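You operate a simulated robot arm through the tools that you are given. There is no shell and no other tool.

You are at the controls of a simulated robot arm. One attempt, no reset.

JOB
Raise the flip mirror, seat the splitter at 59 and stand the orange card on the shift stage.
Fine: magnet on; wind the stage out to 15 mm. Set down upright: purple splitter, orange card.

Only the result counts: the job must be done as asked and must still hold three seconds after the hand-in. Knocking over, shifting, dropping, spilling or breaking anything else fails it.

ROBOT AND FRAMES
A 7-joint arm with a three-finger gripper, fixed in place. Base frame: the origin is at the foot of the arm, x ahead of it, y to its left, z up; the work surface is at about z = 850. Readings come in mm, rad, newtons and seconds.
Its first joint turns from -2.897 to 2.897 rad. Payload 2.69 kg.
Tool frame: the origin (TCP) lies between the finger pads and is the grasp point; the fingertips stand 30 mm ahead of it; z points along the fingers, y is the line along which they close. The gripper opens to 128 mm. The gripper's body begins 117 mm behind the TCP.
Orientation is that of the tool frame in the base frame, as a unit quaternion [x, y, z, w]. With the fingers straight down and closing along the base's y, the tool's x points along the base's -x, its y along +y and its z along -z.

CONTROLS
- The arm moves only by the tool jog_arm. Its argument "plan" is a list of rows, each an object (a shift or turn left out is 0, a gripper value left out holds the last) with "rot": the turn, a rotation vector about the base's x, y, z in rad, a list of three; "translation": the shift along the base's x, y, z in mm, a list of three; "hand": the opening, from 0 (shut) to 1 (fully open). In form: [{"rot": [ax, ay, az], "translation": [tx, ty, tz], "hand": hand}, ...]. A call has 1 to 20 rows; each row shifts and turns the commanded pose from where the row before left it. A row lasts 0.2 s, in which the tool goes at most 50 mm and 0.15 rad; a call with a longer step from one row to the next is refused whole, and so is a gripper value outside its range. Where a pose cannot be reached the arm comes as near as it can. A force on the tool above 70 N (or 10 N above the force at the start of the call, whichever is more), or a blocked arm, ends the call early, and 0.2 s more pass. Each finger halts on what it meets, pressing with about 23 N; the grip force reading is that of the motor and also rises with nothing between the fingers. The clock runs only during rows and for 0.2 s after the last one: add rows that do not move to give the fingers time. The reply holds the time, the measured pose of the TCP, the force on the tool along the base axes, the opening and the grip force, in the units named above and with some noise, with the torque about the TCP (base axes, N m) and any sound that the robot's microphone picked up.
- Cameras (640 x 400 px; columns grow to the right, rows downward): "scene" is fixed at [220.6, 499.6, 1462.9]; the picture's right is [0.17, -0.98, 0.00], its down [-0.78, -0.14, -0.60] and it looks along [0.59, 0.11, -0.80] (base axes); focal length 290 px, centre (320, 200). "wrist" rides on the gripper at [58, 54, -131] in the tool frame; the picture's right is [-0.68, 0.74, 0.00], its down [-0.62, -0.57, -0.55] and it looks along [-0.40, -0.37, 0.84] (tool axes); focal length 234 px, centre (320, 200). There is no depth. A picture from a camera that has moved, and an enlarged one, comes with that camera's place and axes in the base frame and with its lens.
- camera(camera): a new picture of that camera. It takes no simulated time.
- move_column(by): slides the trunk up (or, below 0, down) by that many mm; the arm rides with it, the base frame stays. It gives what a move gives, with no picture.
- enlarge(camera, box): a new picture of the part [left, top, right, bottom] of that camera's present view, enlarged. It takes no simulated time.
- finish_job(): hands the job in; it is judged then, once.

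Places have to be worked out from the pictures, the camera data and where the tool is seen. Open the gripper and draw the arm clear of the work before you hand the job in, unless the task says otherwise.

The tools are called after "Call:" by a JSON object that holds its "name" and its "arguments". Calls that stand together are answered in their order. jog_arm: Moves the arm, as the interface text tells. Its arguments: {"type":"object","properties":{"plan":{"type":"array"}},"required":["plan"]} The other tools are called the same way: move_column (by) slides the trunk up or down; camera (camera) takes a picture; enlarge (camera, box) takes an enlarged picture of a part of a camera's view; finish_job () hands the job in.

At the start:

```text
clock: 0.0
tool_pos: [598.3, 359.4, 1200.9]
orientation: [0.0, 1.0, 0.001, 0.0]
wrist_force: [-0.1, 0.0, 0.2]
torque: [0.02, 0.0, -0.02]
width: 128.0
finger_force: 0.1
trunk travel left (down, up): [-150.0, 200.0]
```

scene: 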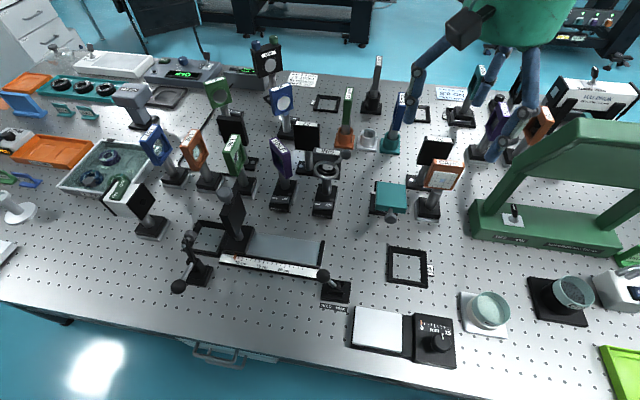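
wrist: 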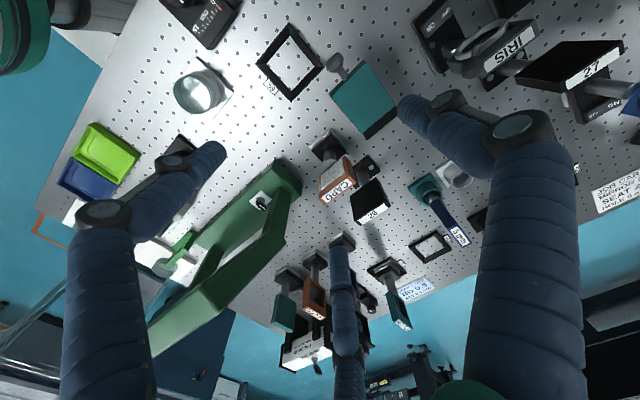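

The overview shows a crowded optical bench; I need detail to find the flip mirror, the purple splitter, the orange card, the stage and the magnet switch. I take enlarged pictures first.

Call:
{"name": "enlarge", "arguments": {"camera": "scene", "box": [140, 180, 360, 310]}}

Call:
{"name": "enlarge", "arguments": {"camera": "scene", "box": [320, 230, 520, 370]}}

Call:
{"name": "enlarge", "arguments": {"camera": "scene", "box": [200, 60, 360, 220]}}

Call:
{"name": "enlarge", "arguments": {"camera": "scene", "box": [340, 60, 500, 220]}}

Call:
{"name": "enlarge", "arguments": {"camera": "scene", "box": [80, 60, 240, 240]}}

Call:
{"name": "enlarge", "arguments": {"camera": "scene", "box": [440, 40, 640, 260]}}

```text
2.91 times, centred on (250, 245) of scene
camera zoom: at [220.6, 499.6, 1462.9], right [0.17, -0.98, 0.0], down [-0.78, -0.14, -0.6], along [0.59, 0.11, -0.8], focal length 842 px, centre (524, 69)
```

zoom: 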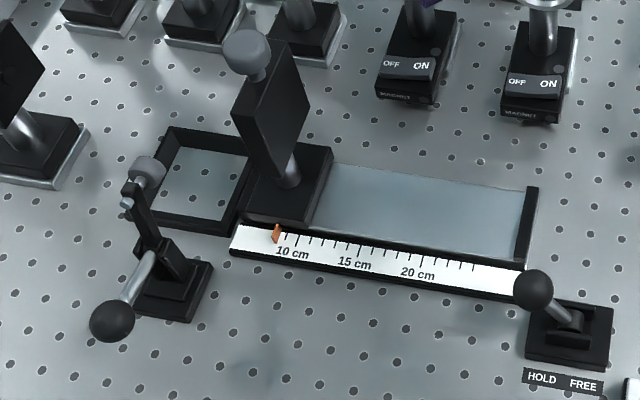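

```text
2.86 times, centred on (420, 300) of scene
camera zoom: at [220.6, 499.6, 1462.9], right [0.17, -0.98, 0.0], down [-0.78, -0.14, -0.6], along [0.59, 0.11, -0.8], focal length 827 px, centre (34, -86)
```

zoom: 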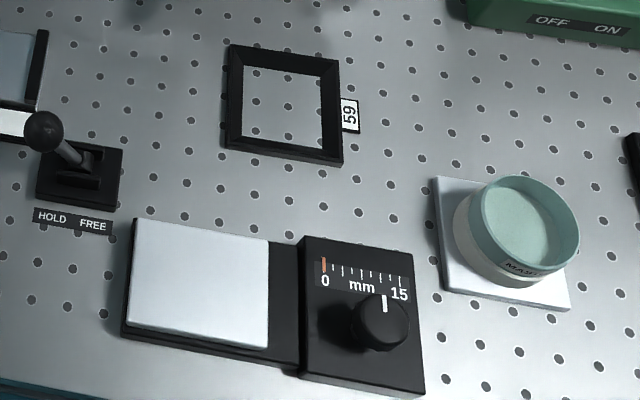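

```text
2.50 times, centred on (280, 140) of scene
camera zoom: at [220.6, 499.6, 1462.9], right [0.17, -0.98, 0.0], down [-0.78, -0.14, -0.6], along [0.59, 0.11, -0.8], focal length 724 px, centre (420, 350)
```

zoom: 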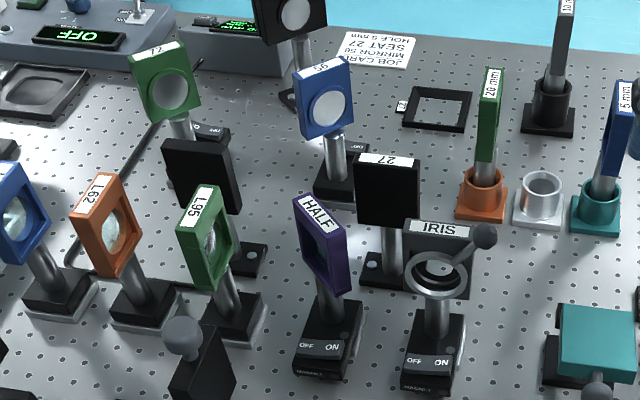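

```text
2.50 times, centred on (420, 140) of scene
camera zoom: at [220.6, 499.6, 1462.9], right [0.17, -0.98, 0.0], down [-0.78, -0.14, -0.6], along [0.59, 0.11, -0.8], focal length 724 px, centre (70, 350)
```

zoom: 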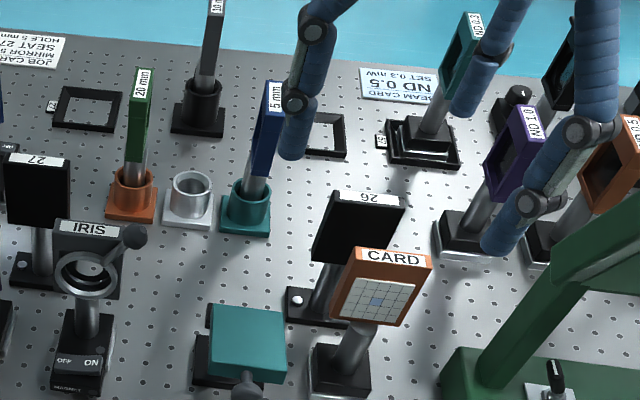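

```text
2.22 times, centred on (160, 150) of scene
camera zoom: at [220.6, 499.6, 1462.9], right [0.17, -0.98, 0.0], down [-0.78, -0.14, -0.6], along [0.59, 0.11, -0.8], focal length 644 px, centre (676, 311)
```

zoom: 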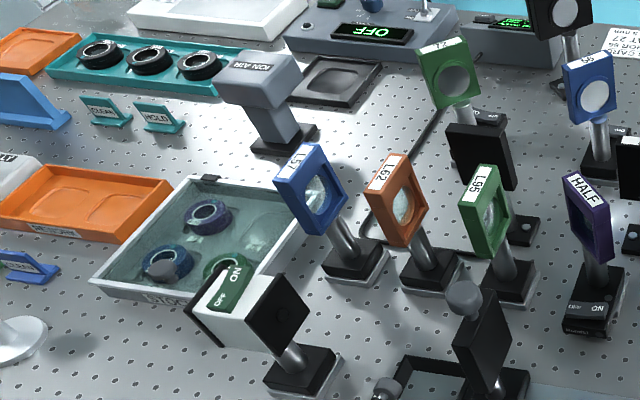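

```text
1.82 times, centred on (540, 150) of scene
camera zoom: at [220.6, 499.6, 1462.9], right [0.17, -0.98, 0.0], down [-0.78, -0.14, -0.6], along [0.59, 0.11, -0.8], focal length 526 px, centre (-80, 291)
```

zoom: 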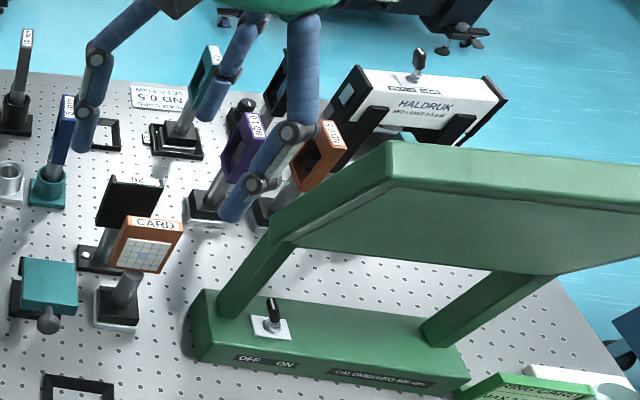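

The splitter is probably the purple HALF mount with the OFF/ON base, the seat labelled 59 is near (527,358), and the stage is near (377,417). I check the teal item, the card and the seat from the wrist view.

Call:
{"name": "enlarge", "arguments": {"camera": "wrist", "box": [240, 20, 440, 160]}}

Call:
{"name": "enlarge", "arguments": {"camera": "wrist", "box": [280, 120, 440, 250]}}

Call:
{"name": "enlarge", "arguments": {"camera": "scene", "box": [250, 130, 350, 220]}}

Call:
{"name": "enlarge", "arguments": {"camera": "scene", "box": [360, 150, 480, 230]}}

Call:
{"name": "enlarge", "arguments": {"camera": "scene", "box": [150, 220, 250, 310]}}

Call:
{"name": "enlarge", "arguments": {"camera": "scene", "box": [345, 295, 465, 370]}}

```text
2.86 times, centred on (340, 90) of wrist
camera zoom: at [540.3, 414.1, 1330.7], right [0.68, 0.74, 0.0], down [0.62, -0.57, 0.55], along [0.4, -0.37, -0.84], focal length 669 px, centre (263, 514)
```

zoom: 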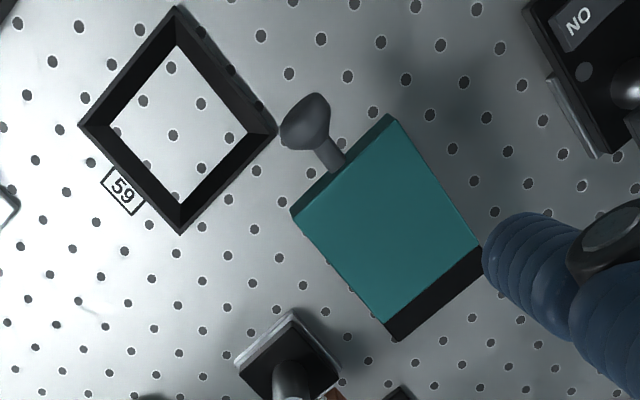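

```text
3.08 times, centred on (360, 185) of wrist
camera zoom: at [540.3, 414.1, 1330.7], right [0.68, 0.74, 0.0], down [0.62, -0.57, 0.55], along [0.4, -0.37, -0.84], focal length 720 px, centre (197, 246)
```

zoom: 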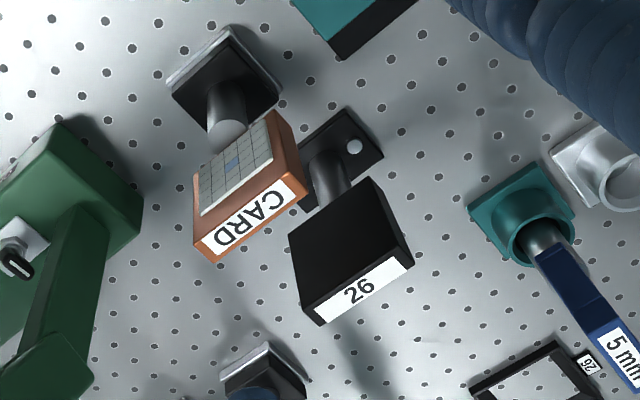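

```text
4.44 times, centred on (300, 175) of scene
camera zoom: at [220.6, 499.6, 1462.9], right [0.17, -0.98, 0.0], down [-0.78, -0.14, -0.6], along [0.59, 0.11, -0.8], focal length 1287 px, centre (409, 311)
```

zoom: 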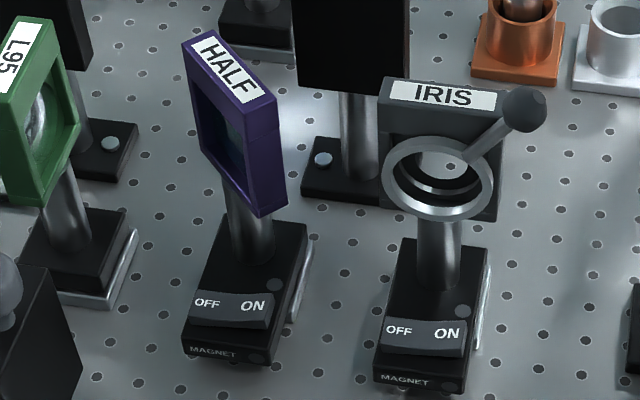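

```text
5.00 times, centred on (420, 190) of scene
camera zoom: at [220.6, 499.6, 1462.9], right [0.17, -0.98, 0.0], down [-0.78, -0.14, -0.6], along [0.59, 0.11, -0.8], focal length 1448 px, centre (-180, 250)
```

zoom: 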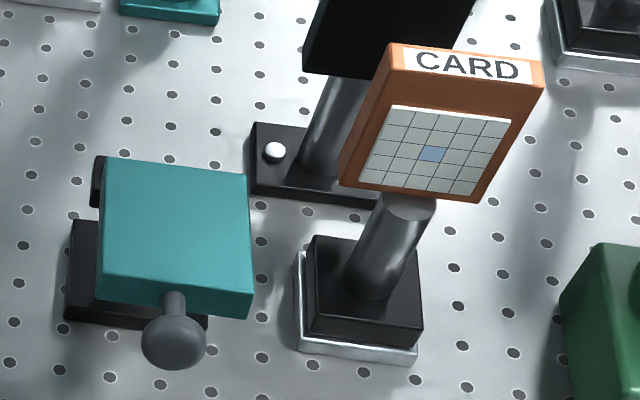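

```text
4.44 times, centred on (200, 265) of scene
camera zoom: at [220.6, 499.6, 1462.9], right [0.17, -0.98, 0.0], down [-0.78, -0.14, -0.6], along [0.59, 0.11, -0.8], focal length 1287 px, centre (853, -89)
```

zoom: 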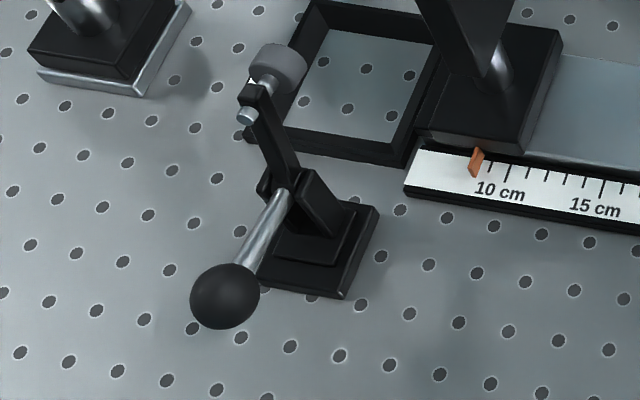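

```text
5.33 times, centred on (405, 332) of scene
camera zoom: at [220.6, 499.6, 1462.9], right [0.17, -0.98, 0.0], down [-0.78, -0.14, -0.6], along [0.59, 0.11, -0.8], focal length 1544 px, centre (-133, -507)
```

zoom: 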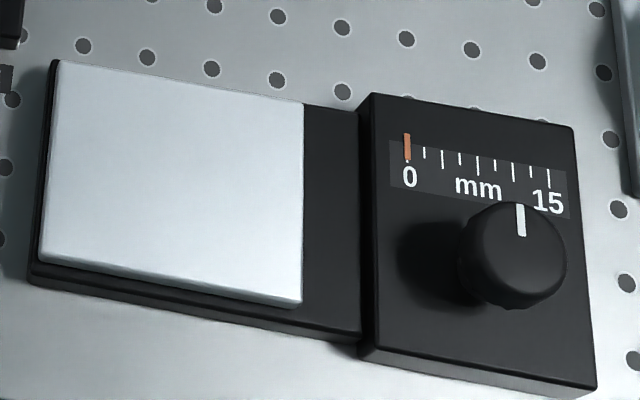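

The teal plate with the grey ball is the lowered flip mirror, hinged on its far side, and HALF has a magnetic base with an OFF/ON rocker. I move the wrist camera across to inspect HALF closely.

Call:
{"name": "jog_arm", "arguments": {"plan": [{"translation": [-8, 43, -5]}, {"translation": [-8, 43, -5]}, {"translation": [-8, 43, -5]}, {"translation": [-8, 43, -5]}, {"translation": [-8, 43, -5]}, {"translation": [-8, 43, -5]}, {"translation": [-8, 43, -5]}, {"translation": [-8, 43, -5]}, {"translation": [-8, 43, -5]}, {"translation": [-8, 43, -5]}, {}]}}

Call:
{"name": "camera", "arguments": {"camera": "wrist"}}

```text
clock: 2.4
tool_pos: [518.9, 791.1, 1149.4]
orientation: [0.001, 1.0, -0.001, -0.001]
wrist_force: [0.7, 0.8, -1.0]
torque: [-0.1, 0.01, 0.02]
width: 127.9
finger_force: 0.1
trunk travel left (down, up): [-150.0, 200.0]
```

```text
taken
camera wrist: at [460.2, 845.6, 1280.1], right [0.68, 0.74, 0.0], down [0.62, -0.57, 0.55], along [0.4, -0.37, -0.84], focal length 234 px, centre (320, 200)
```

wrist: 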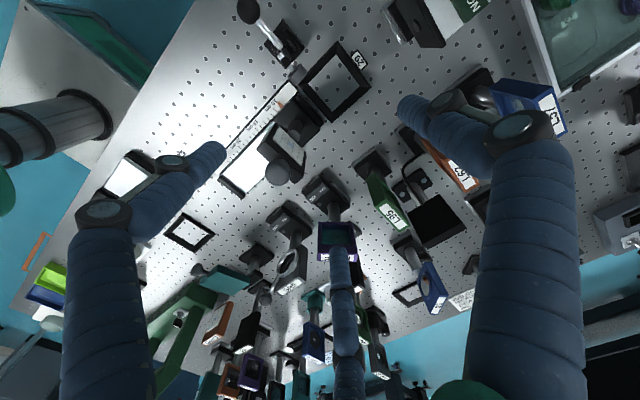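

The hand shows three blue digits in the picture although it is described as two-fingered. I close it in free air to see how it really moves, and also look closely at HALF and the rail area.

Call:
{"name": "enlarge", "arguments": {"camera": "wrist", "box": [260, 150, 400, 270]}}

Call:
{"name": "jog_arm", "arguments": {"plan": [{"hand": 0.0}, {}, {}, {}]}}

Call:
{"name": "camera", "arguments": {"camera": "wrist"}}

Call:
{"name": "camera", "arguments": {"camera": "scene"}}

```text
3.33 times, centred on (330, 210) of wrist
camera zoom: at [460.2, 845.6, 1280.1], right [0.68, 0.74, 0.0], down [0.62, -0.57, 0.55], along [0.4, -0.37, -0.84], focal length 781 px, centre (287, 167)
```

zoom: 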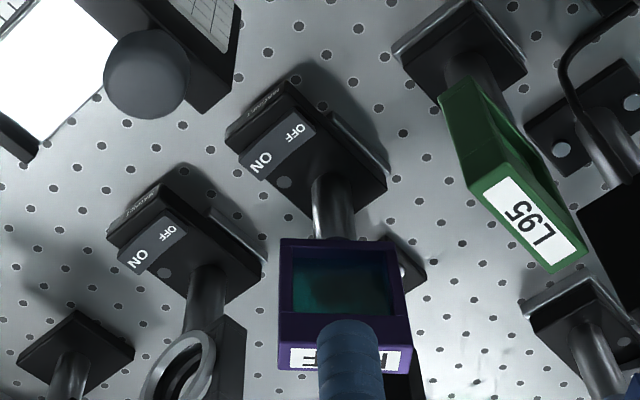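

```text
clock: 3.4
tool_pos: [517.9, 789.1, 1150.0]
orientation: [0.0, 1.0, 0.0, 0.0]
wrist_force: [0.3, 0.7, 0.0]
torque: [0.02, 0.01, 0.03]
width: 2.1
finger_force: 23.2
trunk travel left (down, up): [-150.0, 200.0]
```

```text
taken
camera wrist: at [460.6, 844.4, 1280.6], right [0.68, 0.74, 0.0], down [0.62, -0.57, 0.55], along [0.4, -0.37, -0.84], focal length 234 px, centre (320, 200)
```

wrist: 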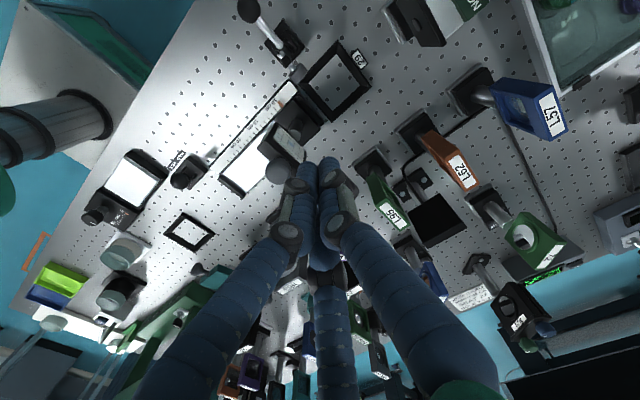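

```text
taken
```

scene: 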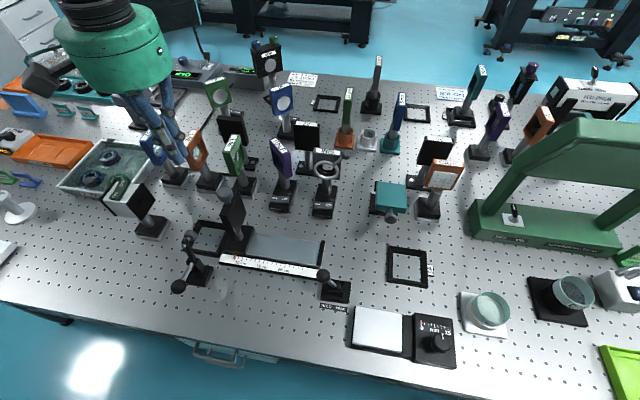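

The hand has three visible digits that meet at the TCP. I go closer to HALF with the hand shut to read its base and rocker.

Call:
{"name": "jog_arm", "arguments": {"plan": [{"translation": [18, -14, -37], "hand": 0.0}, {"translation": [18, -14, -37]}, {"translation": [16, -12, -36]}, {}]}}

Call:
{"name": "camera", "arguments": {"camera": "wrist"}}

Call:
{"name": "enlarge", "arguments": {"camera": "wrist", "box": [230, 100, 420, 250]}}

```text
clock: 4.4
tool_pos: [571.4, 748.7, 1040.3]
orientation: [0.0, 1.0, 0.0, 0.0]
wrist_force: [0.0, 0.0, -0.5]
torque: [-0.01, 0.03, 0.0]
width: 2.2
finger_force: 23.1
trunk travel left (down, up): [-150.0, 200.0]
```

```text
taken
camera wrist: at [513.2, 804.1, 1170.5], right [0.68, 0.74, 0.0], down [0.62, -0.57, 0.55], along [0.4, -0.37, -0.84], focal length 234 px, centre (320, 200)
```

wrist: 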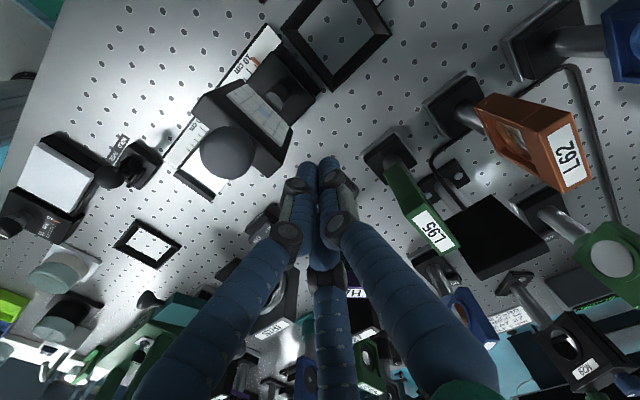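

```text
2.67 times, centred on (325, 175) of wrist
camera zoom: at [513.2, 804.1, 1170.5], right [0.68, 0.74, 0.0], down [0.62, -0.57, 0.55], along [0.4, -0.37, -0.84], focal length 624 px, centre (307, 267)
```

zoom: 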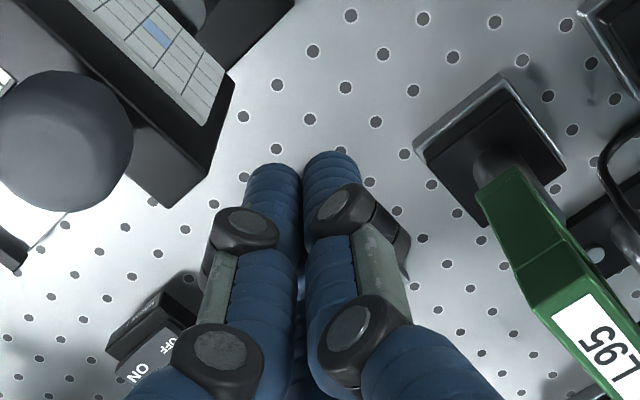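

The shut fingers cover HALF, so I back off upward, open the hand and look through the gap.

Call:
{"name": "jog_arm", "arguments": {"plan": [{"translation": [0, 0, 40]}, {"translation": [0, 10, 20]}, {"hand": 1.0}, {}, {}, {}, {}]}}

Call:
{"name": "camera", "arguments": {"camera": "wrist"}}

Call:
{"name": "enlarge", "arguments": {"camera": "wrist", "box": [250, 140, 390, 250]}}

```text
clock: 6.0
tool_pos: [569.9, 759.9, 1100.0]
orientation: [-0.001, 1.0, 0.0, 0.0]
wrist_force: [-0.5, 0.2, -0.2]
torque: [0.03, 0.0, -0.03]
width: 128.2
finger_force: 0.1
trunk travel left (down, up): [-150.0, 200.0]
```

```text
taken
camera wrist: at [512.2, 814.5, 1230.7], right [0.68, 0.74, 0.0], down [0.62, -0.57, 0.55], along [0.4, -0.37, -0.84], focal length 234 px, centre (320, 200)
```

wrist: 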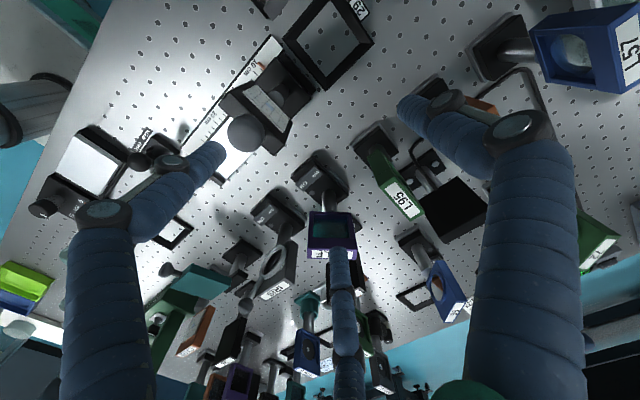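

```text
3.64 times, centred on (320, 195) of wrist
camera zoom: at [512.2, 814.5, 1230.7], right [0.68, 0.74, 0.0], down [0.62, -0.57, 0.55], along [0.4, -0.37, -0.84], focal length 852 px, centre (320, 218)
```

zoom: 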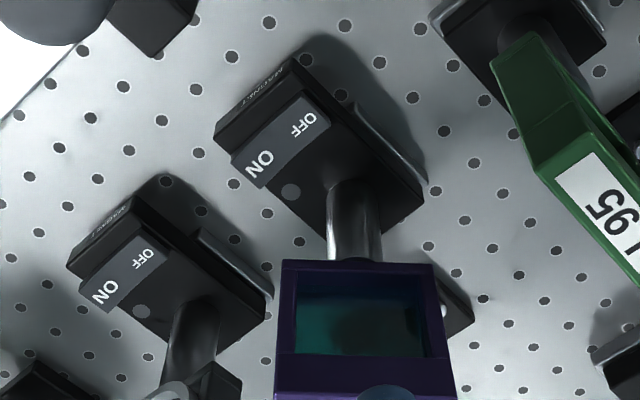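

HALF's head top is triangulated at about z = 1010, running from (670,653) to (709,698), so its frame is yawed 45° and centred near (690,676). The rocker's ON end is raised, so the magnet is off. I turn the tool -45° above it and check the alignment before descending.

Call:
{"name": "jog_arm", "arguments": {"plan": [{"translation": [20, -14, 5], "rot": [0, 0, -0.131]}, {"translation": [20, -14, 5], "rot": [0, 0, -0.131]}, {"translation": [20, -14, 5], "rot": [0, 0, -0.131]}, {"translation": [20, -14, 5], "rot": [0, 0, -0.131]}, {"translation": [20, -14, 0], "rot": [0, 0, -0.131]}, {"translation": [20, -14, 0], "rot": [0, 0, -0.13]}, {}]}}

Call:
{"name": "camera", "arguments": {"camera": "wrist"}}

Call:
{"name": "enlarge", "arguments": {"camera": "scene", "box": [210, 60, 370, 220]}}

```text
clock: 7.6
tool_pos: [690.4, 675.4, 1119.6]
orientation: [0.384, 0.923, 0.0, 0.0]
wrist_force: [0.4, 0.5, -0.6]
torque: [0.02, 0.05, -0.02]
width: 127.9
finger_force: 0.1
trunk travel left (down, up): [-150.0, 200.0]
```

```text
taken
camera wrist: at [688.2, 755.0, 1250.4], right [1.0, 0.04, 0.0], down [0.03, -0.84, 0.55], along [0.02, -0.55, -0.84], focal length 234 px, centre (320, 200)
```

wrist: 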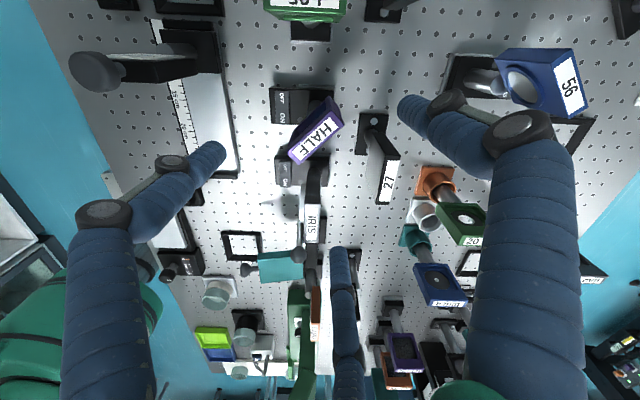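

```text
2.50 times, centred on (290, 140) of scene
camera zoom: at [220.6, 499.6, 1462.9], right [0.17, -0.98, 0.0], down [-0.78, -0.14, -0.6], along [0.59, 0.11, -0.8], focal length 724 px, centre (395, 350)
```

zoom: 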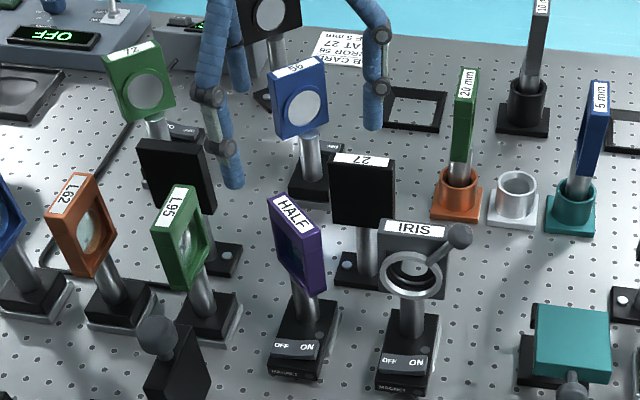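

HALF's label lies just where expected. I enlarge to get the head's centre and yaw precisely.

Call:
{"name": "enlarge", "arguments": {"camera": "wrist", "box": [250, 70, 390, 190]}}

```text
3.33 times, centred on (320, 130) of wrist
camera zoom: at [688.2, 755.0, 1250.4], right [1.0, 0.04, 0.0], down [0.03, -0.84, 0.55], along [0.02, -0.55, -0.84], focal length 781 px, centre (320, 433)
```

zoom: 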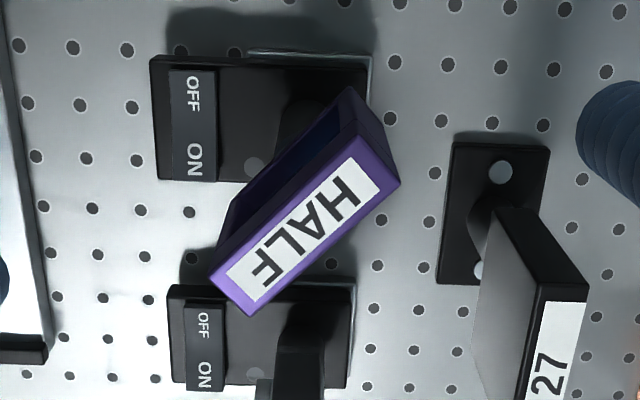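

HALF's head is about 67×20 mm centred at (685.5,673.5), above the middle of its foot. I descend with an opening of about 102 mm to TCP z = 985.

Call:
{"name": "jog_arm", "arguments": {"plan": [{"translation": [-5, -2, 0], "hand": 0.8}, {}, {"translation": [0, 0, -40]}, {"translation": [0, 0, -40]}, {"translation": [0, 0, -30]}, {"translation": [0, 0, -24]}, {}]}}

Call:
{"name": "camera", "arguments": {"camera": "wrist"}}

Call:
{"name": "enlarge", "arguments": {"camera": "scene", "box": [210, 60, 370, 220]}}

```text
clock: 9.2
tool_pos: [685.0, 673.6, 986.9]
orientation: [0.382, 0.924, 0.0, 0.0]
wrist_force: [-0.6, -0.3, -0.7]
torque: [-0.02, -0.01, 0.0]
width: 102.4
finger_force: 0.1
trunk travel left (down, up): [-150.0, 200.0]
```

```text
taken
camera wrist: at [682.2, 754.2, 1116.5], right [1.0, 0.04, 0.0], down [0.04, -0.84, 0.55], along [0.02, -0.55, -0.84], focal length 234 px, centre (320, 200)
```

wrist: 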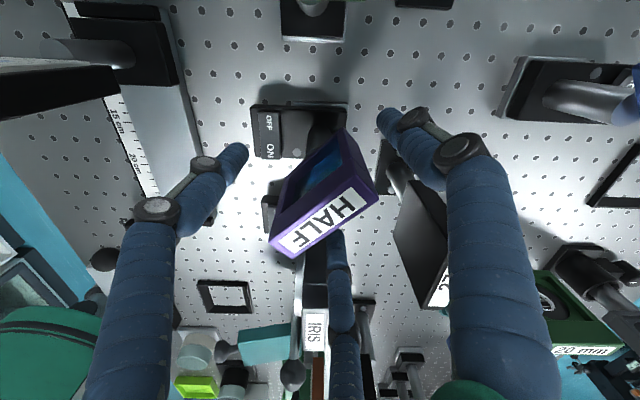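

```text
2.50 times, centred on (290, 140) of scene
camera zoom: at [220.6, 499.6, 1462.9], right [0.17, -0.98, 0.0], down [-0.78, -0.14, -0.6], along [0.59, 0.11, -0.8], focal length 724 px, centre (395, 350)
```

zoom: 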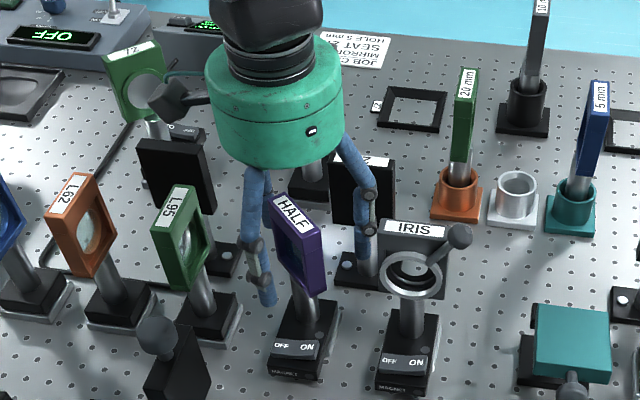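

The tool is aligned over the head with nothing touching. I close to about 77 mm, just short of contact, and look again.

Call:
{"name": "jog_arm", "arguments": {"plan": [{"hand": 0.6}, {}]}}

Call:
{"name": "camera", "arguments": {"camera": "wrist"}}

```text
clock: 9.8
tool_pos: [684.7, 674.1, 987.2]
orientation: [0.382, 0.924, 0.0, 0.0]
wrist_force: [-1.6, -0.3, -0.3]
torque: [-0.01, -0.02, -0.02]
width: 76.9
finger_force: 0.1
trunk travel left (down, up): [-150.0, 200.0]
```

```text
taken
camera wrist: at [682.0, 754.0, 1117.0], right [1.0, 0.04, 0.0], down [0.04, -0.84, 0.55], along [0.02, -0.55, -0.84], focal length 234 px, centre (320, 200)
```

wrist: 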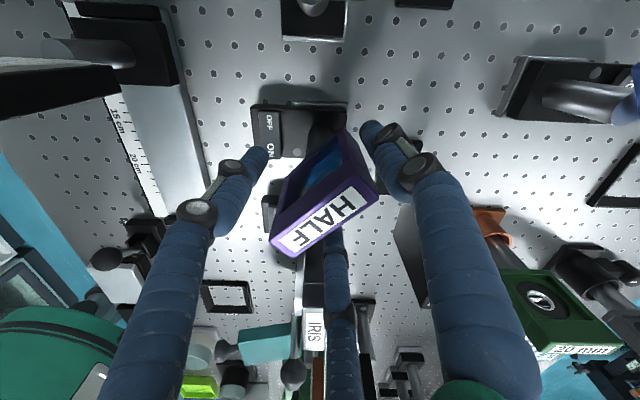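

Still clear of contact. I close fully onto the head edges and read the width and force.

Call:
{"name": "jog_arm", "arguments": {"plan": [{"hand": 0.54}, {"hand": 0.48}, {"hand": 0.4}, {}]}}

Call:
{"name": "camera", "arguments": {"camera": "wrist"}}

```text
clock: 10.8
tool_pos: [683.5, 673.5, 987.1]
orientation: [0.383, 0.924, 0.0, 0.0]
wrist_force: [0.5, 1.0, 0.1]
torque: [0.03, -0.03, -0.01]
width: 52.1
finger_force: 0.6
trunk travel left (down, up): [-150.0, 200.0]
```

```text
taken
camera wrist: at [682.0, 754.0, 1117.1], right [1.0, 0.04, 0.0], down [0.04, -0.84, 0.55], along [0.02, -0.55, -0.84], focal length 234 px, centre (320, 200)
```

wrist: 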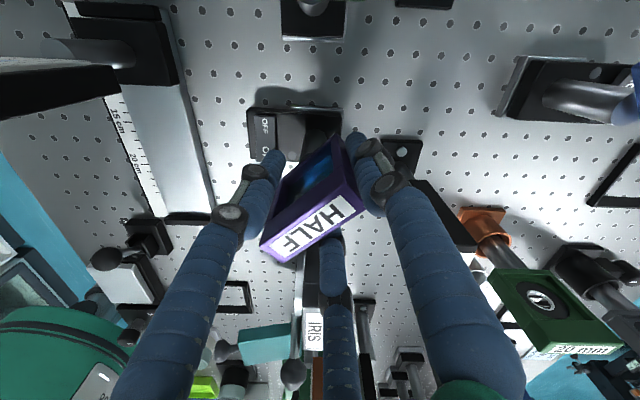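

The head slid a few mm along the closing line with no opposing pad, so the hand really grips with three digits at 120°. I open, rise and turn a further -90°, so one digit presses one face and two press the other.

Call:
{"name": "jog_arm", "arguments": {"plan": [{"hand": 0.8}, {}, {"translation": [0, 0, 40]}, {"translation": [0, 0, 40]}, {"translation": [0, 0, 40]}, {"rot": [0, 0, -0.143]}, {"rot": [0, 0, -0.143]}, {"rot": [0, 0, -0.143]}, {"rot": [0, 0, -0.143]}, {"rot": [0, 0, -0.143]}, {"rot": [0, 0, -0.143]}, {"rot": [0, 0, -0.143]}, {"rot": [0, 0, -0.143]}, {"rot": [0, 0, -0.143]}, {"rot": [0, 0, -0.143]}, {"rot": [0, 0, -0.141]}, {}]}}

Call:
{"name": "camera", "arguments": {"camera": "wrist"}}

Call:
{"name": "enlarge", "arguments": {"camera": "scene", "box": [250, 130, 350, 220]}}

```text
clock: 14.4
tool_pos: [686.4, 673.5, 1106.6]
orientation: [0.894, 0.448, -0.001, -0.001]
wrist_force: [0.1, 0.0, -0.3]
torque: [-0.02, 0.02, -0.01]
width: 102.4
finger_force: 0.1
out of reach, approached as far as the arm can: row 16
trunk travel left (down, up): [-150.0, 200.0]
```

```text
taken
camera wrist: at [764.1, 688.9, 1236.2], right [0.18, -0.98, 0.0], down [-0.82, -0.15, 0.55], along [-0.54, -0.1, -0.84], focal length 234 px, centre (320, 200)
```

wrist: 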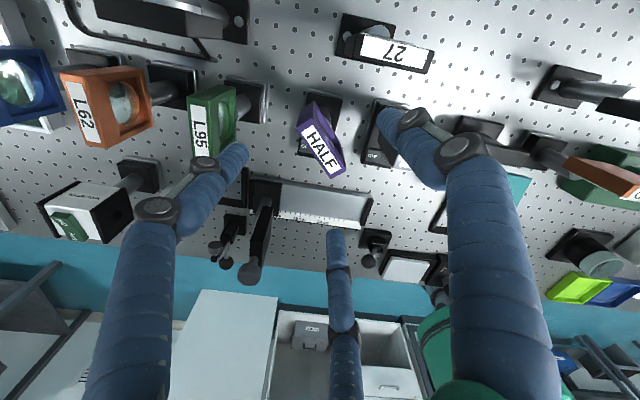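

```text
4.44 times, centred on (300, 175) of scene
camera zoom: at [220.6, 499.6, 1462.9], right [0.17, -0.98, 0.0], down [-0.78, -0.14, -0.6], along [0.59, 0.11, -0.8], focal length 1287 px, centre (409, 311)
```

zoom: 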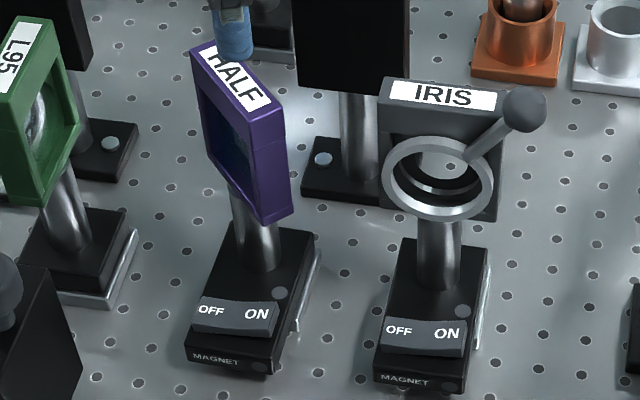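

The joint limit stopped the turn at about -127°. With 120° digit symmetry a yaw of -15° gives the same digit layout, so I will use that; first I re-measure HALF from this view.

Call:
{"name": "enlarge", "arguments": {"camera": "wrist", "box": [250, 80, 390, 190]}}

Call:
{"name": "jog_arm", "arguments": {"plan": [{"rot": [0, 0, 0.15]}, {"rot": [0, 0, 0.15]}, {"rot": [0, 0, 0.15]}, {"rot": [0, 0, 0.15]}, {"rot": [0, 0, 0.15]}, {"rot": [0, 0, 0.15]}, {"rot": [0, 0, 0.15]}, {"rot": [0, 0, 0.15]}, {"rot": [0, 0, 0.15]}, {"rot": [0, 0, 0.15]}, {"rot": [0, 0, 0.15]}, {"rot": [0, 0, 0.15]}, {"rot": [0, 0, 0.15]}, {}]}}

Call:
{"name": "camera", "arguments": {"camera": "wrist"}}

```text
3.64 times, centred on (320, 135) of wrist
camera zoom: at [764.1, 688.9, 1236.2], right [0.18, -0.98, 0.0], down [-0.82, -0.15, 0.55], along [-0.54, -0.1, -0.84], focal length 852 px, centre (320, 436)
```

zoom: 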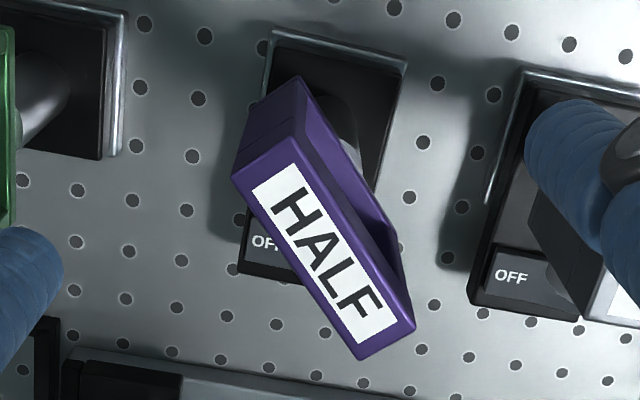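

```text
clock: 17.4
tool_pos: [686.1, 673.3, 1107.1]
orientation: [0.131, 0.991, -0.001, 0.0]
wrist_force: [-0.8, -0.1, 0.3]
torque: [0.01, 0.0, 0.02]
width: 102.6
finger_force: 0.0
trunk travel left (down, up): [-150.0, 200.0]
```

```text
taken
camera wrist: at [643.4, 741.5, 1236.4], right [0.84, 0.54, 0.0], down [0.45, -0.7, 0.55], along [0.29, -0.46, -0.84], focal length 234 px, centre (320, 200)
```

wrist: 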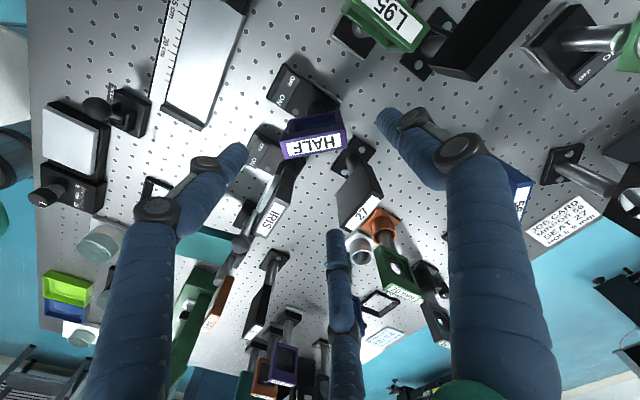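

HALF is now centred at (679,670.6), yawed about -1.5°. I shift the TCP 8 mm to the paired side at (673.4,676.2), trim the yaw, and descend to z = 965 with the hand at 0.65.

Call:
{"name": "jog_arm", "arguments": {"plan": [{"translation": [-12.7, 2.9, 0], "rot": [0, 0, -0.026], "hand": 0.65}, {}, {"translation": [0, 0, -40]}, {"translation": [0, 0, -40]}, {"translation": [0, 0, -32]}, {}, {"translation": [0, 0, -20]}, {"translation": [0, 0, -10]}, {}]}}

Call:
{"name": "camera", "arguments": {"camera": "wrist"}}

Call:
{"name": "enlarge", "arguments": {"camera": "scene", "box": [250, 130, 350, 220]}}

```text
clock: 19.4
tool_pos: [672.5, 675.5, 964.3]
orientation: [0.144, 0.99, 0.0, 0.0]
wrist_force: [-0.3, 0.1, -0.3]
torque: [-0.02, 0.0, -0.01]
width: 83.4
finger_force: 0.2
trunk travel left (down, up): [-150.0, 200.0]
```

```text
taken
camera wrist: at [632.4, 746.1, 1094.0], right [0.86, 0.51, 0.0], down [0.43, -0.72, 0.55], along [0.28, -0.47, -0.84], focal length 234 px, centre (320, 200)
```

wrist: 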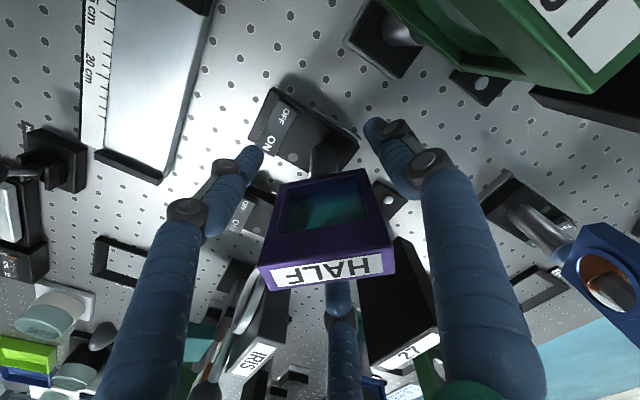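

```text
4.44 times, centred on (300, 175) of scene
camera zoom: at [220.6, 499.6, 1462.9], right [0.17, -0.98, 0.0], down [-0.78, -0.14, -0.6], along [0.59, 0.11, -0.8], focal length 1287 px, centre (409, 311)
```

zoom: 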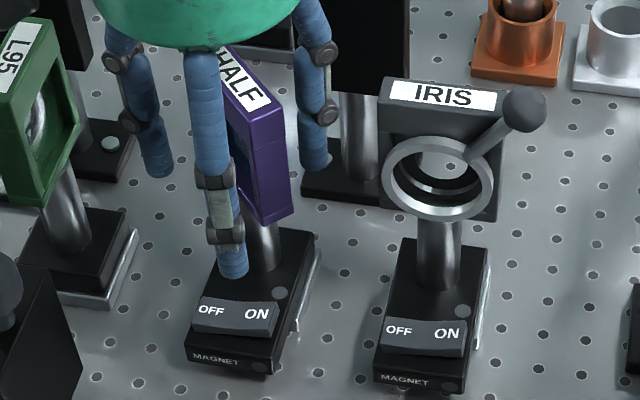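

All three digits straddle the head as planned and nothing touches. I close slowly onto the faces.

Call:
{"name": "jog_arm", "arguments": {"plan": [{"hand": 0.55}, {"hand": 0.45}, {"hand": 0.38}, {"hand": 0.32}, {"hand": 0.27}, {"hand": 0.22}, {"hand": 0.15}, {}]}}

Call:
{"name": "camera", "arguments": {"camera": "wrist"}}

Call:
{"name": "enlarge", "arguments": {"camera": "scene", "box": [250, 130, 350, 220]}}

```text
clock: 21.2
tool_pos: [672.1, 676.2, 964.4]
orientation: [0.144, 0.99, -0.001, -0.001]
wrist_force: [0.6, -0.5, 0.6]
torque: [-0.12, -0.1, -0.01]
width: 34.0
finger_force: 23.1
trunk travel left (down, up): [-150.0, 200.0]
```

```text
taken
camera wrist: at [632.3, 745.9, 1094.3], right [0.86, 0.51, 0.0], down [0.43, -0.72, 0.55], along [0.28, -0.47, -0.84], focal length 234 px, centre (320, 200)
```

wrist: 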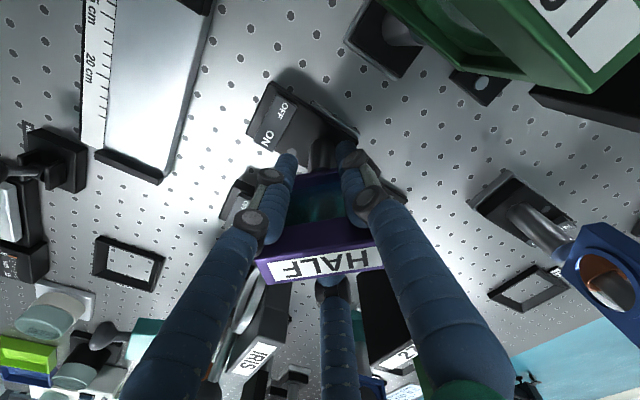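

```text
4.44 times, centred on (300, 175) of scene
camera zoom: at [220.6, 499.6, 1462.9], right [0.17, -0.98, 0.0], down [-0.78, -0.14, -0.6], along [0.59, 0.11, -0.8], focal length 1287 px, centre (409, 311)
```

zoom: 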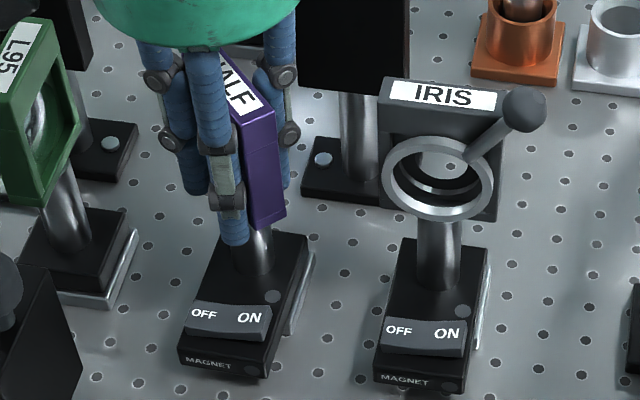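

Gripped at 34 mm with 23 N, as my three-digit model predicted. I lift straight up a little to test the hold and whether the magnet is really off.

Call:
{"name": "jog_arm", "arguments": {"plan": [{"translation": [0, 0, 5]}, {"translation": [0, 0, 15]}, {}]}}

Call:
{"name": "enlarge", "arguments": {"camera": "scene", "box": [250, 130, 350, 220]}}

```text
clock: 22.0
tool_pos: [672.9, 676.2, 984.8]
orientation: [0.144, 0.99, -0.001, 0.0]
wrist_force: [0.0, -0.1, -5.6]
torque: [0.04, -0.02, -0.02]
width: 33.9
finger_force: 23.2
trunk travel left (down, up): [-150.0, 200.0]
```

```text
4.44 times, centred on (300, 175) of scene
camera zoom: at [220.6, 499.6, 1462.9], right [0.17, -0.98, 0.0], down [-0.78, -0.14, -0.6], along [0.59, 0.11, -0.8], focal length 1287 px, centre (409, 311)
```

zoom: 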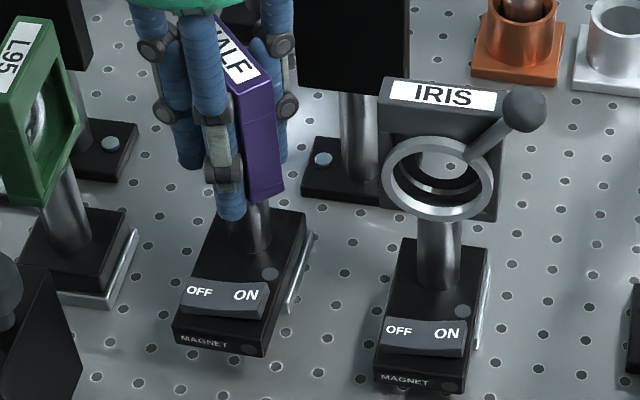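

The splitter (about 0.57 kg) hangs firmly. I raise it well above all the optics and measure its foot relative to the tool.

Call:
{"name": "jog_arm", "arguments": {"plan": [{"translation": [0, 0, 30]}, {"translation": [0, 0, 40]}, {"translation": [0, 0, 40]}, {"translation": [0, 0, 40]}, {"translation": [0, 0, 25]}, {}]}}

Call:
{"name": "enlarge", "arguments": {"camera": "wrist", "box": [220, 50, 400, 200]}}

Call:
{"name": "camera", "arguments": {"camera": "scene"}}

```text
clock: 23.4
tool_pos: [673.0, 676.0, 1159.3]
orientation: [0.144, 0.99, -0.001, 0.001]
wrist_force: [-0.2, 0.0, -5.6]
torque: [0.01, -0.01, 0.05]
width: 34.0
finger_force: 23.0
trunk travel left (down, up): [-150.0, 200.0]
```

```text
2.67 times, centred on (310, 125) of wrist
camera zoom: at [632.3, 745.3, 1288.8], right [0.86, 0.51, 0.0], down [0.43, -0.72, 0.55], along [0.28, -0.47, -0.84], focal length 624 px, centre (347, 400)
```

zoom: 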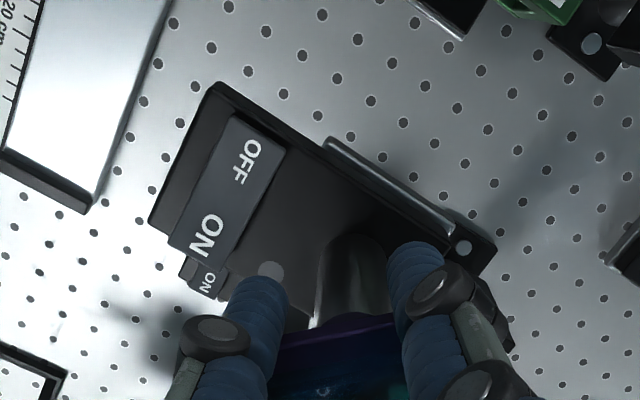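

```text
taken
```

scene: 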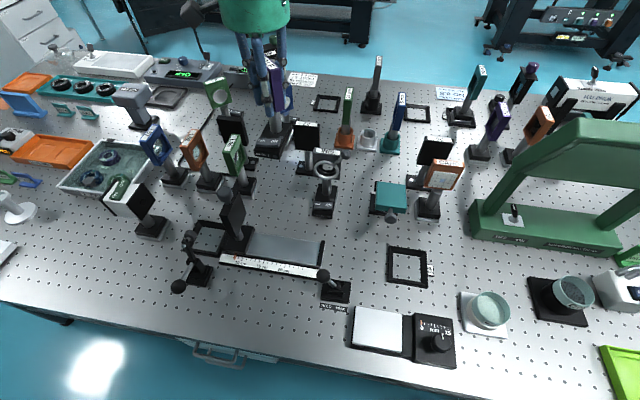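

The splitter is well clear. I carry it over the seat at 59 (near (519,360)), staying high.

Call:
{"name": "jog_arm", "arguments": {"plan": [{"translation": [-20, -38.8, 0]}, {"translation": [-20, -38.8, 0]}, {"translation": [-20, -38.8, 0]}, {"translation": [-20, -38.8, 0]}, {"translation": [-20, -38.8, 0]}, {"translation": [-20, -38.8, 0]}, {"translation": [-20, -38.8, 0]}, {"translation": [-19.5, -38.6, 0]}, {}, {"translation": [0, 0, -40]}, {"translation": [0, 0, -40]}, {}]}}

Call:
{"name": "camera", "arguments": {"camera": "wrist"}}

Call:
{"name": "enlarge", "arguments": {"camera": "scene", "box": [340, 180, 500, 310]}}

Call:
{"name": "enlarge", "arguments": {"camera": "wrist", "box": [220, 50, 400, 200]}}

```text
clock: 26.0
tool_pos: [512.7, 365.9, 1078.9]
orientation: [0.144, 0.99, -0.001, 0.0]
wrist_force: [1.2, 1.0, -5.0]
torque: [0.03, 0.01, -0.01]
width: 33.8
finger_force: 23.5
trunk travel left (down, up): [-150.0, 200.0]
```

```text
taken
camera wrist: at [473.4, 436.0, 1209.4], right [0.86, 0.51, 0.0], down [0.43, -0.72, 0.55], along [0.28, -0.47, -0.84], focal length 234 px, centre (320, 200)
```

wrist: 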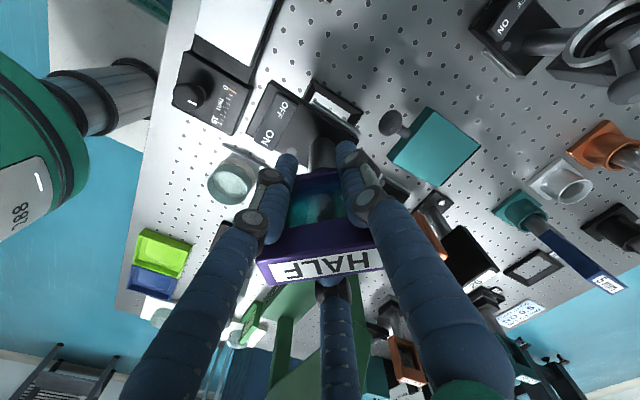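

```text
3.08 times, centred on (420, 245) of scene
camera zoom: at [220.6, 499.6, 1462.9], right [0.17, -0.98, 0.0], down [-0.78, -0.14, -0.6], along [0.59, 0.11, -0.8], focal length 891 px, centre (12, 62)
```

zoom: 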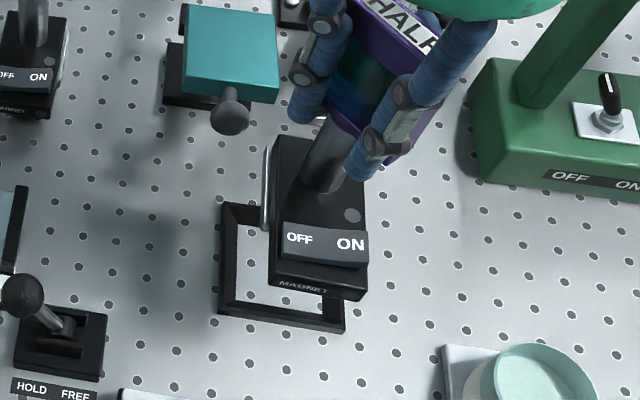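

```text
2.67 times, centred on (310, 125) of wrist
camera zoom: at [473.4, 436.0, 1209.4], right [0.86, 0.51, 0.0], down [0.43, -0.72, 0.55], along [0.28, -0.47, -0.84], focal length 624 px, centre (347, 400)
```

zoom: 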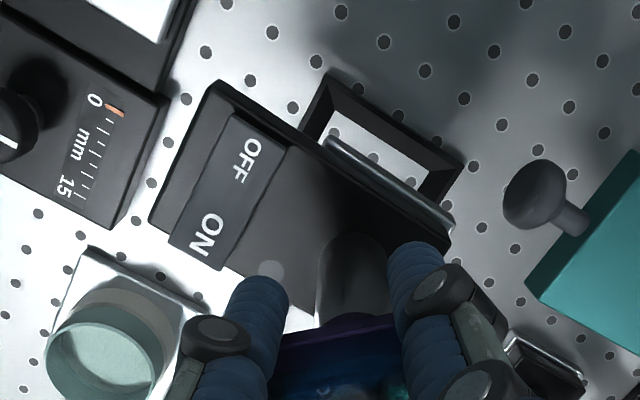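

Comparing edges, the base is yawed about -4.6° relative to the seat. I turn +0.08 rad to square it and lower until the foot hangs about 25 mm above the rim, then compare edges.

Call:
{"name": "jog_arm", "arguments": {"plan": [{"rot": [0, 0, 0.08]}, {"translation": [0, 0, -30]}, {"translation": [0, 0, -30]}, {"translation": [0, 0, -20]}, {}]}}

Call:
{"name": "enlarge", "arguments": {"camera": "scene", "box": [350, 210, 470, 300]}}

Call:
{"name": "enlarge", "arguments": {"camera": "wrist", "box": [220, 50, 400, 200]}}

```text
clock: 27.2
tool_pos: [514.7, 366.2, 998.0]
orientation: [0.105, 0.995, -0.001, 0.0]
wrist_force: [-0.2, -0.6, -6.4]
torque: [-0.02, -0.01, -0.03]
width: 33.9
finger_force: 23.2
trunk travel left (down, up): [-150.0, 200.0]
```

```text
4.44 times, centred on (410, 255) of scene
camera zoom: at [220.6, 499.6, 1462.9], right [0.17, -0.98, 0.0], down [-0.78, -0.14, -0.6], along [0.59, 0.11, -0.8], focal length 1287 px, centre (-80, -44)
```

zoom: 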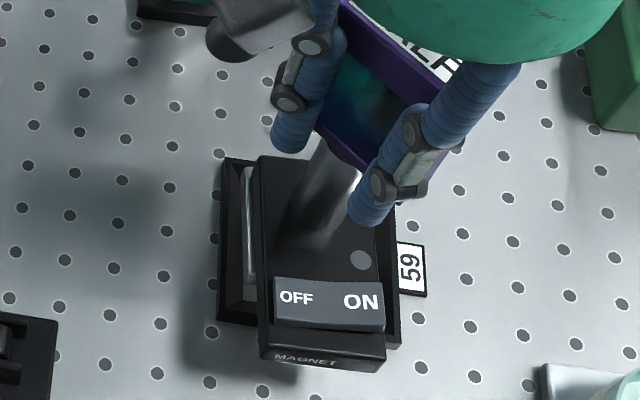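

```text
2.67 times, centred on (310, 125) of wrist
camera zoom: at [467.3, 432.4, 1128.7], right [0.81, 0.58, 0.0], down [0.49, -0.68, 0.55], along [0.32, -0.45, -0.84], focal length 624 px, centre (347, 400)
```

zoom: 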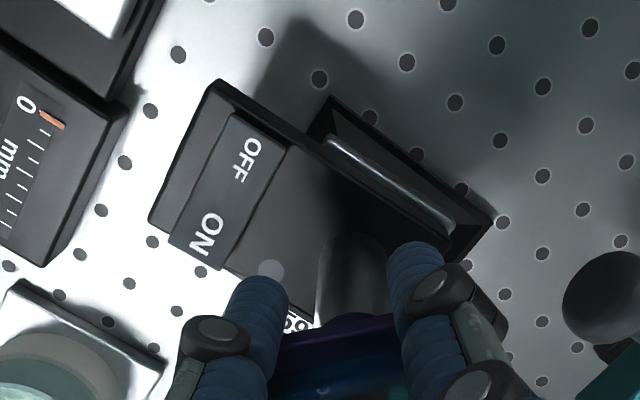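

The relative yaw is now close to zero but my two estimates differ by a few degrees. I enlarge more for a finer comparison.

Call:
{"name": "enlarge", "arguments": {"camera": "scene", "box": [380, 235, 440, 295]}}

Call:
{"name": "enlarge", "arguments": {"camera": "wrist", "box": [255, 75, 375, 175]}}

```text
6.67 times, centred on (410, 265) of scene
camera zoom: at [220.6, 499.6, 1462.9], right [0.17, -0.98, 0.0], down [-0.78, -0.14, -0.6], along [0.59, 0.11, -0.8], focal length 1930 px, centre (-280, -233)
```

zoom: 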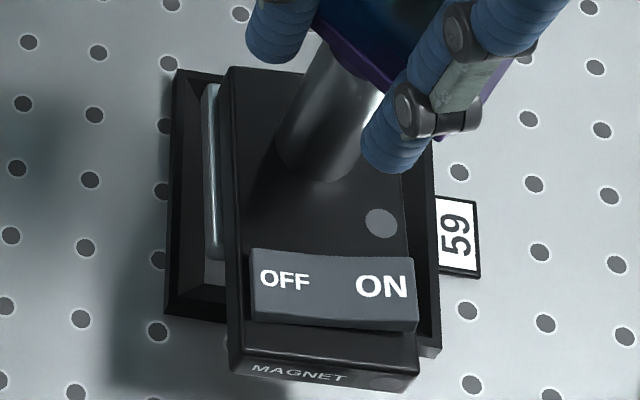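

```text
4.00 times, centred on (315, 125) of wrist
camera zoom: at [467.3, 432.4, 1128.7], right [0.81, 0.58, 0.0], down [0.49, -0.68, 0.55], along [0.32, -0.45, -0.84], focal length 937 px, centre (340, 500)
```

zoom: 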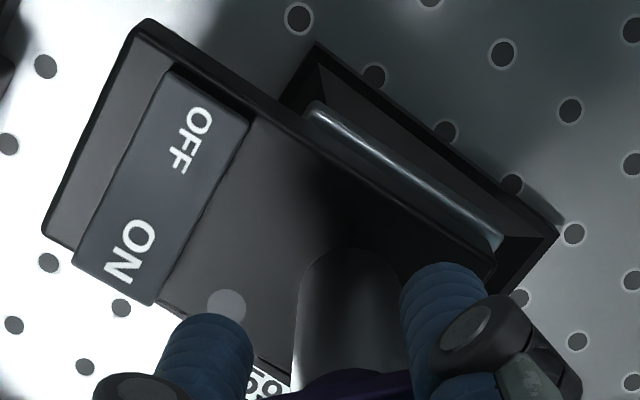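

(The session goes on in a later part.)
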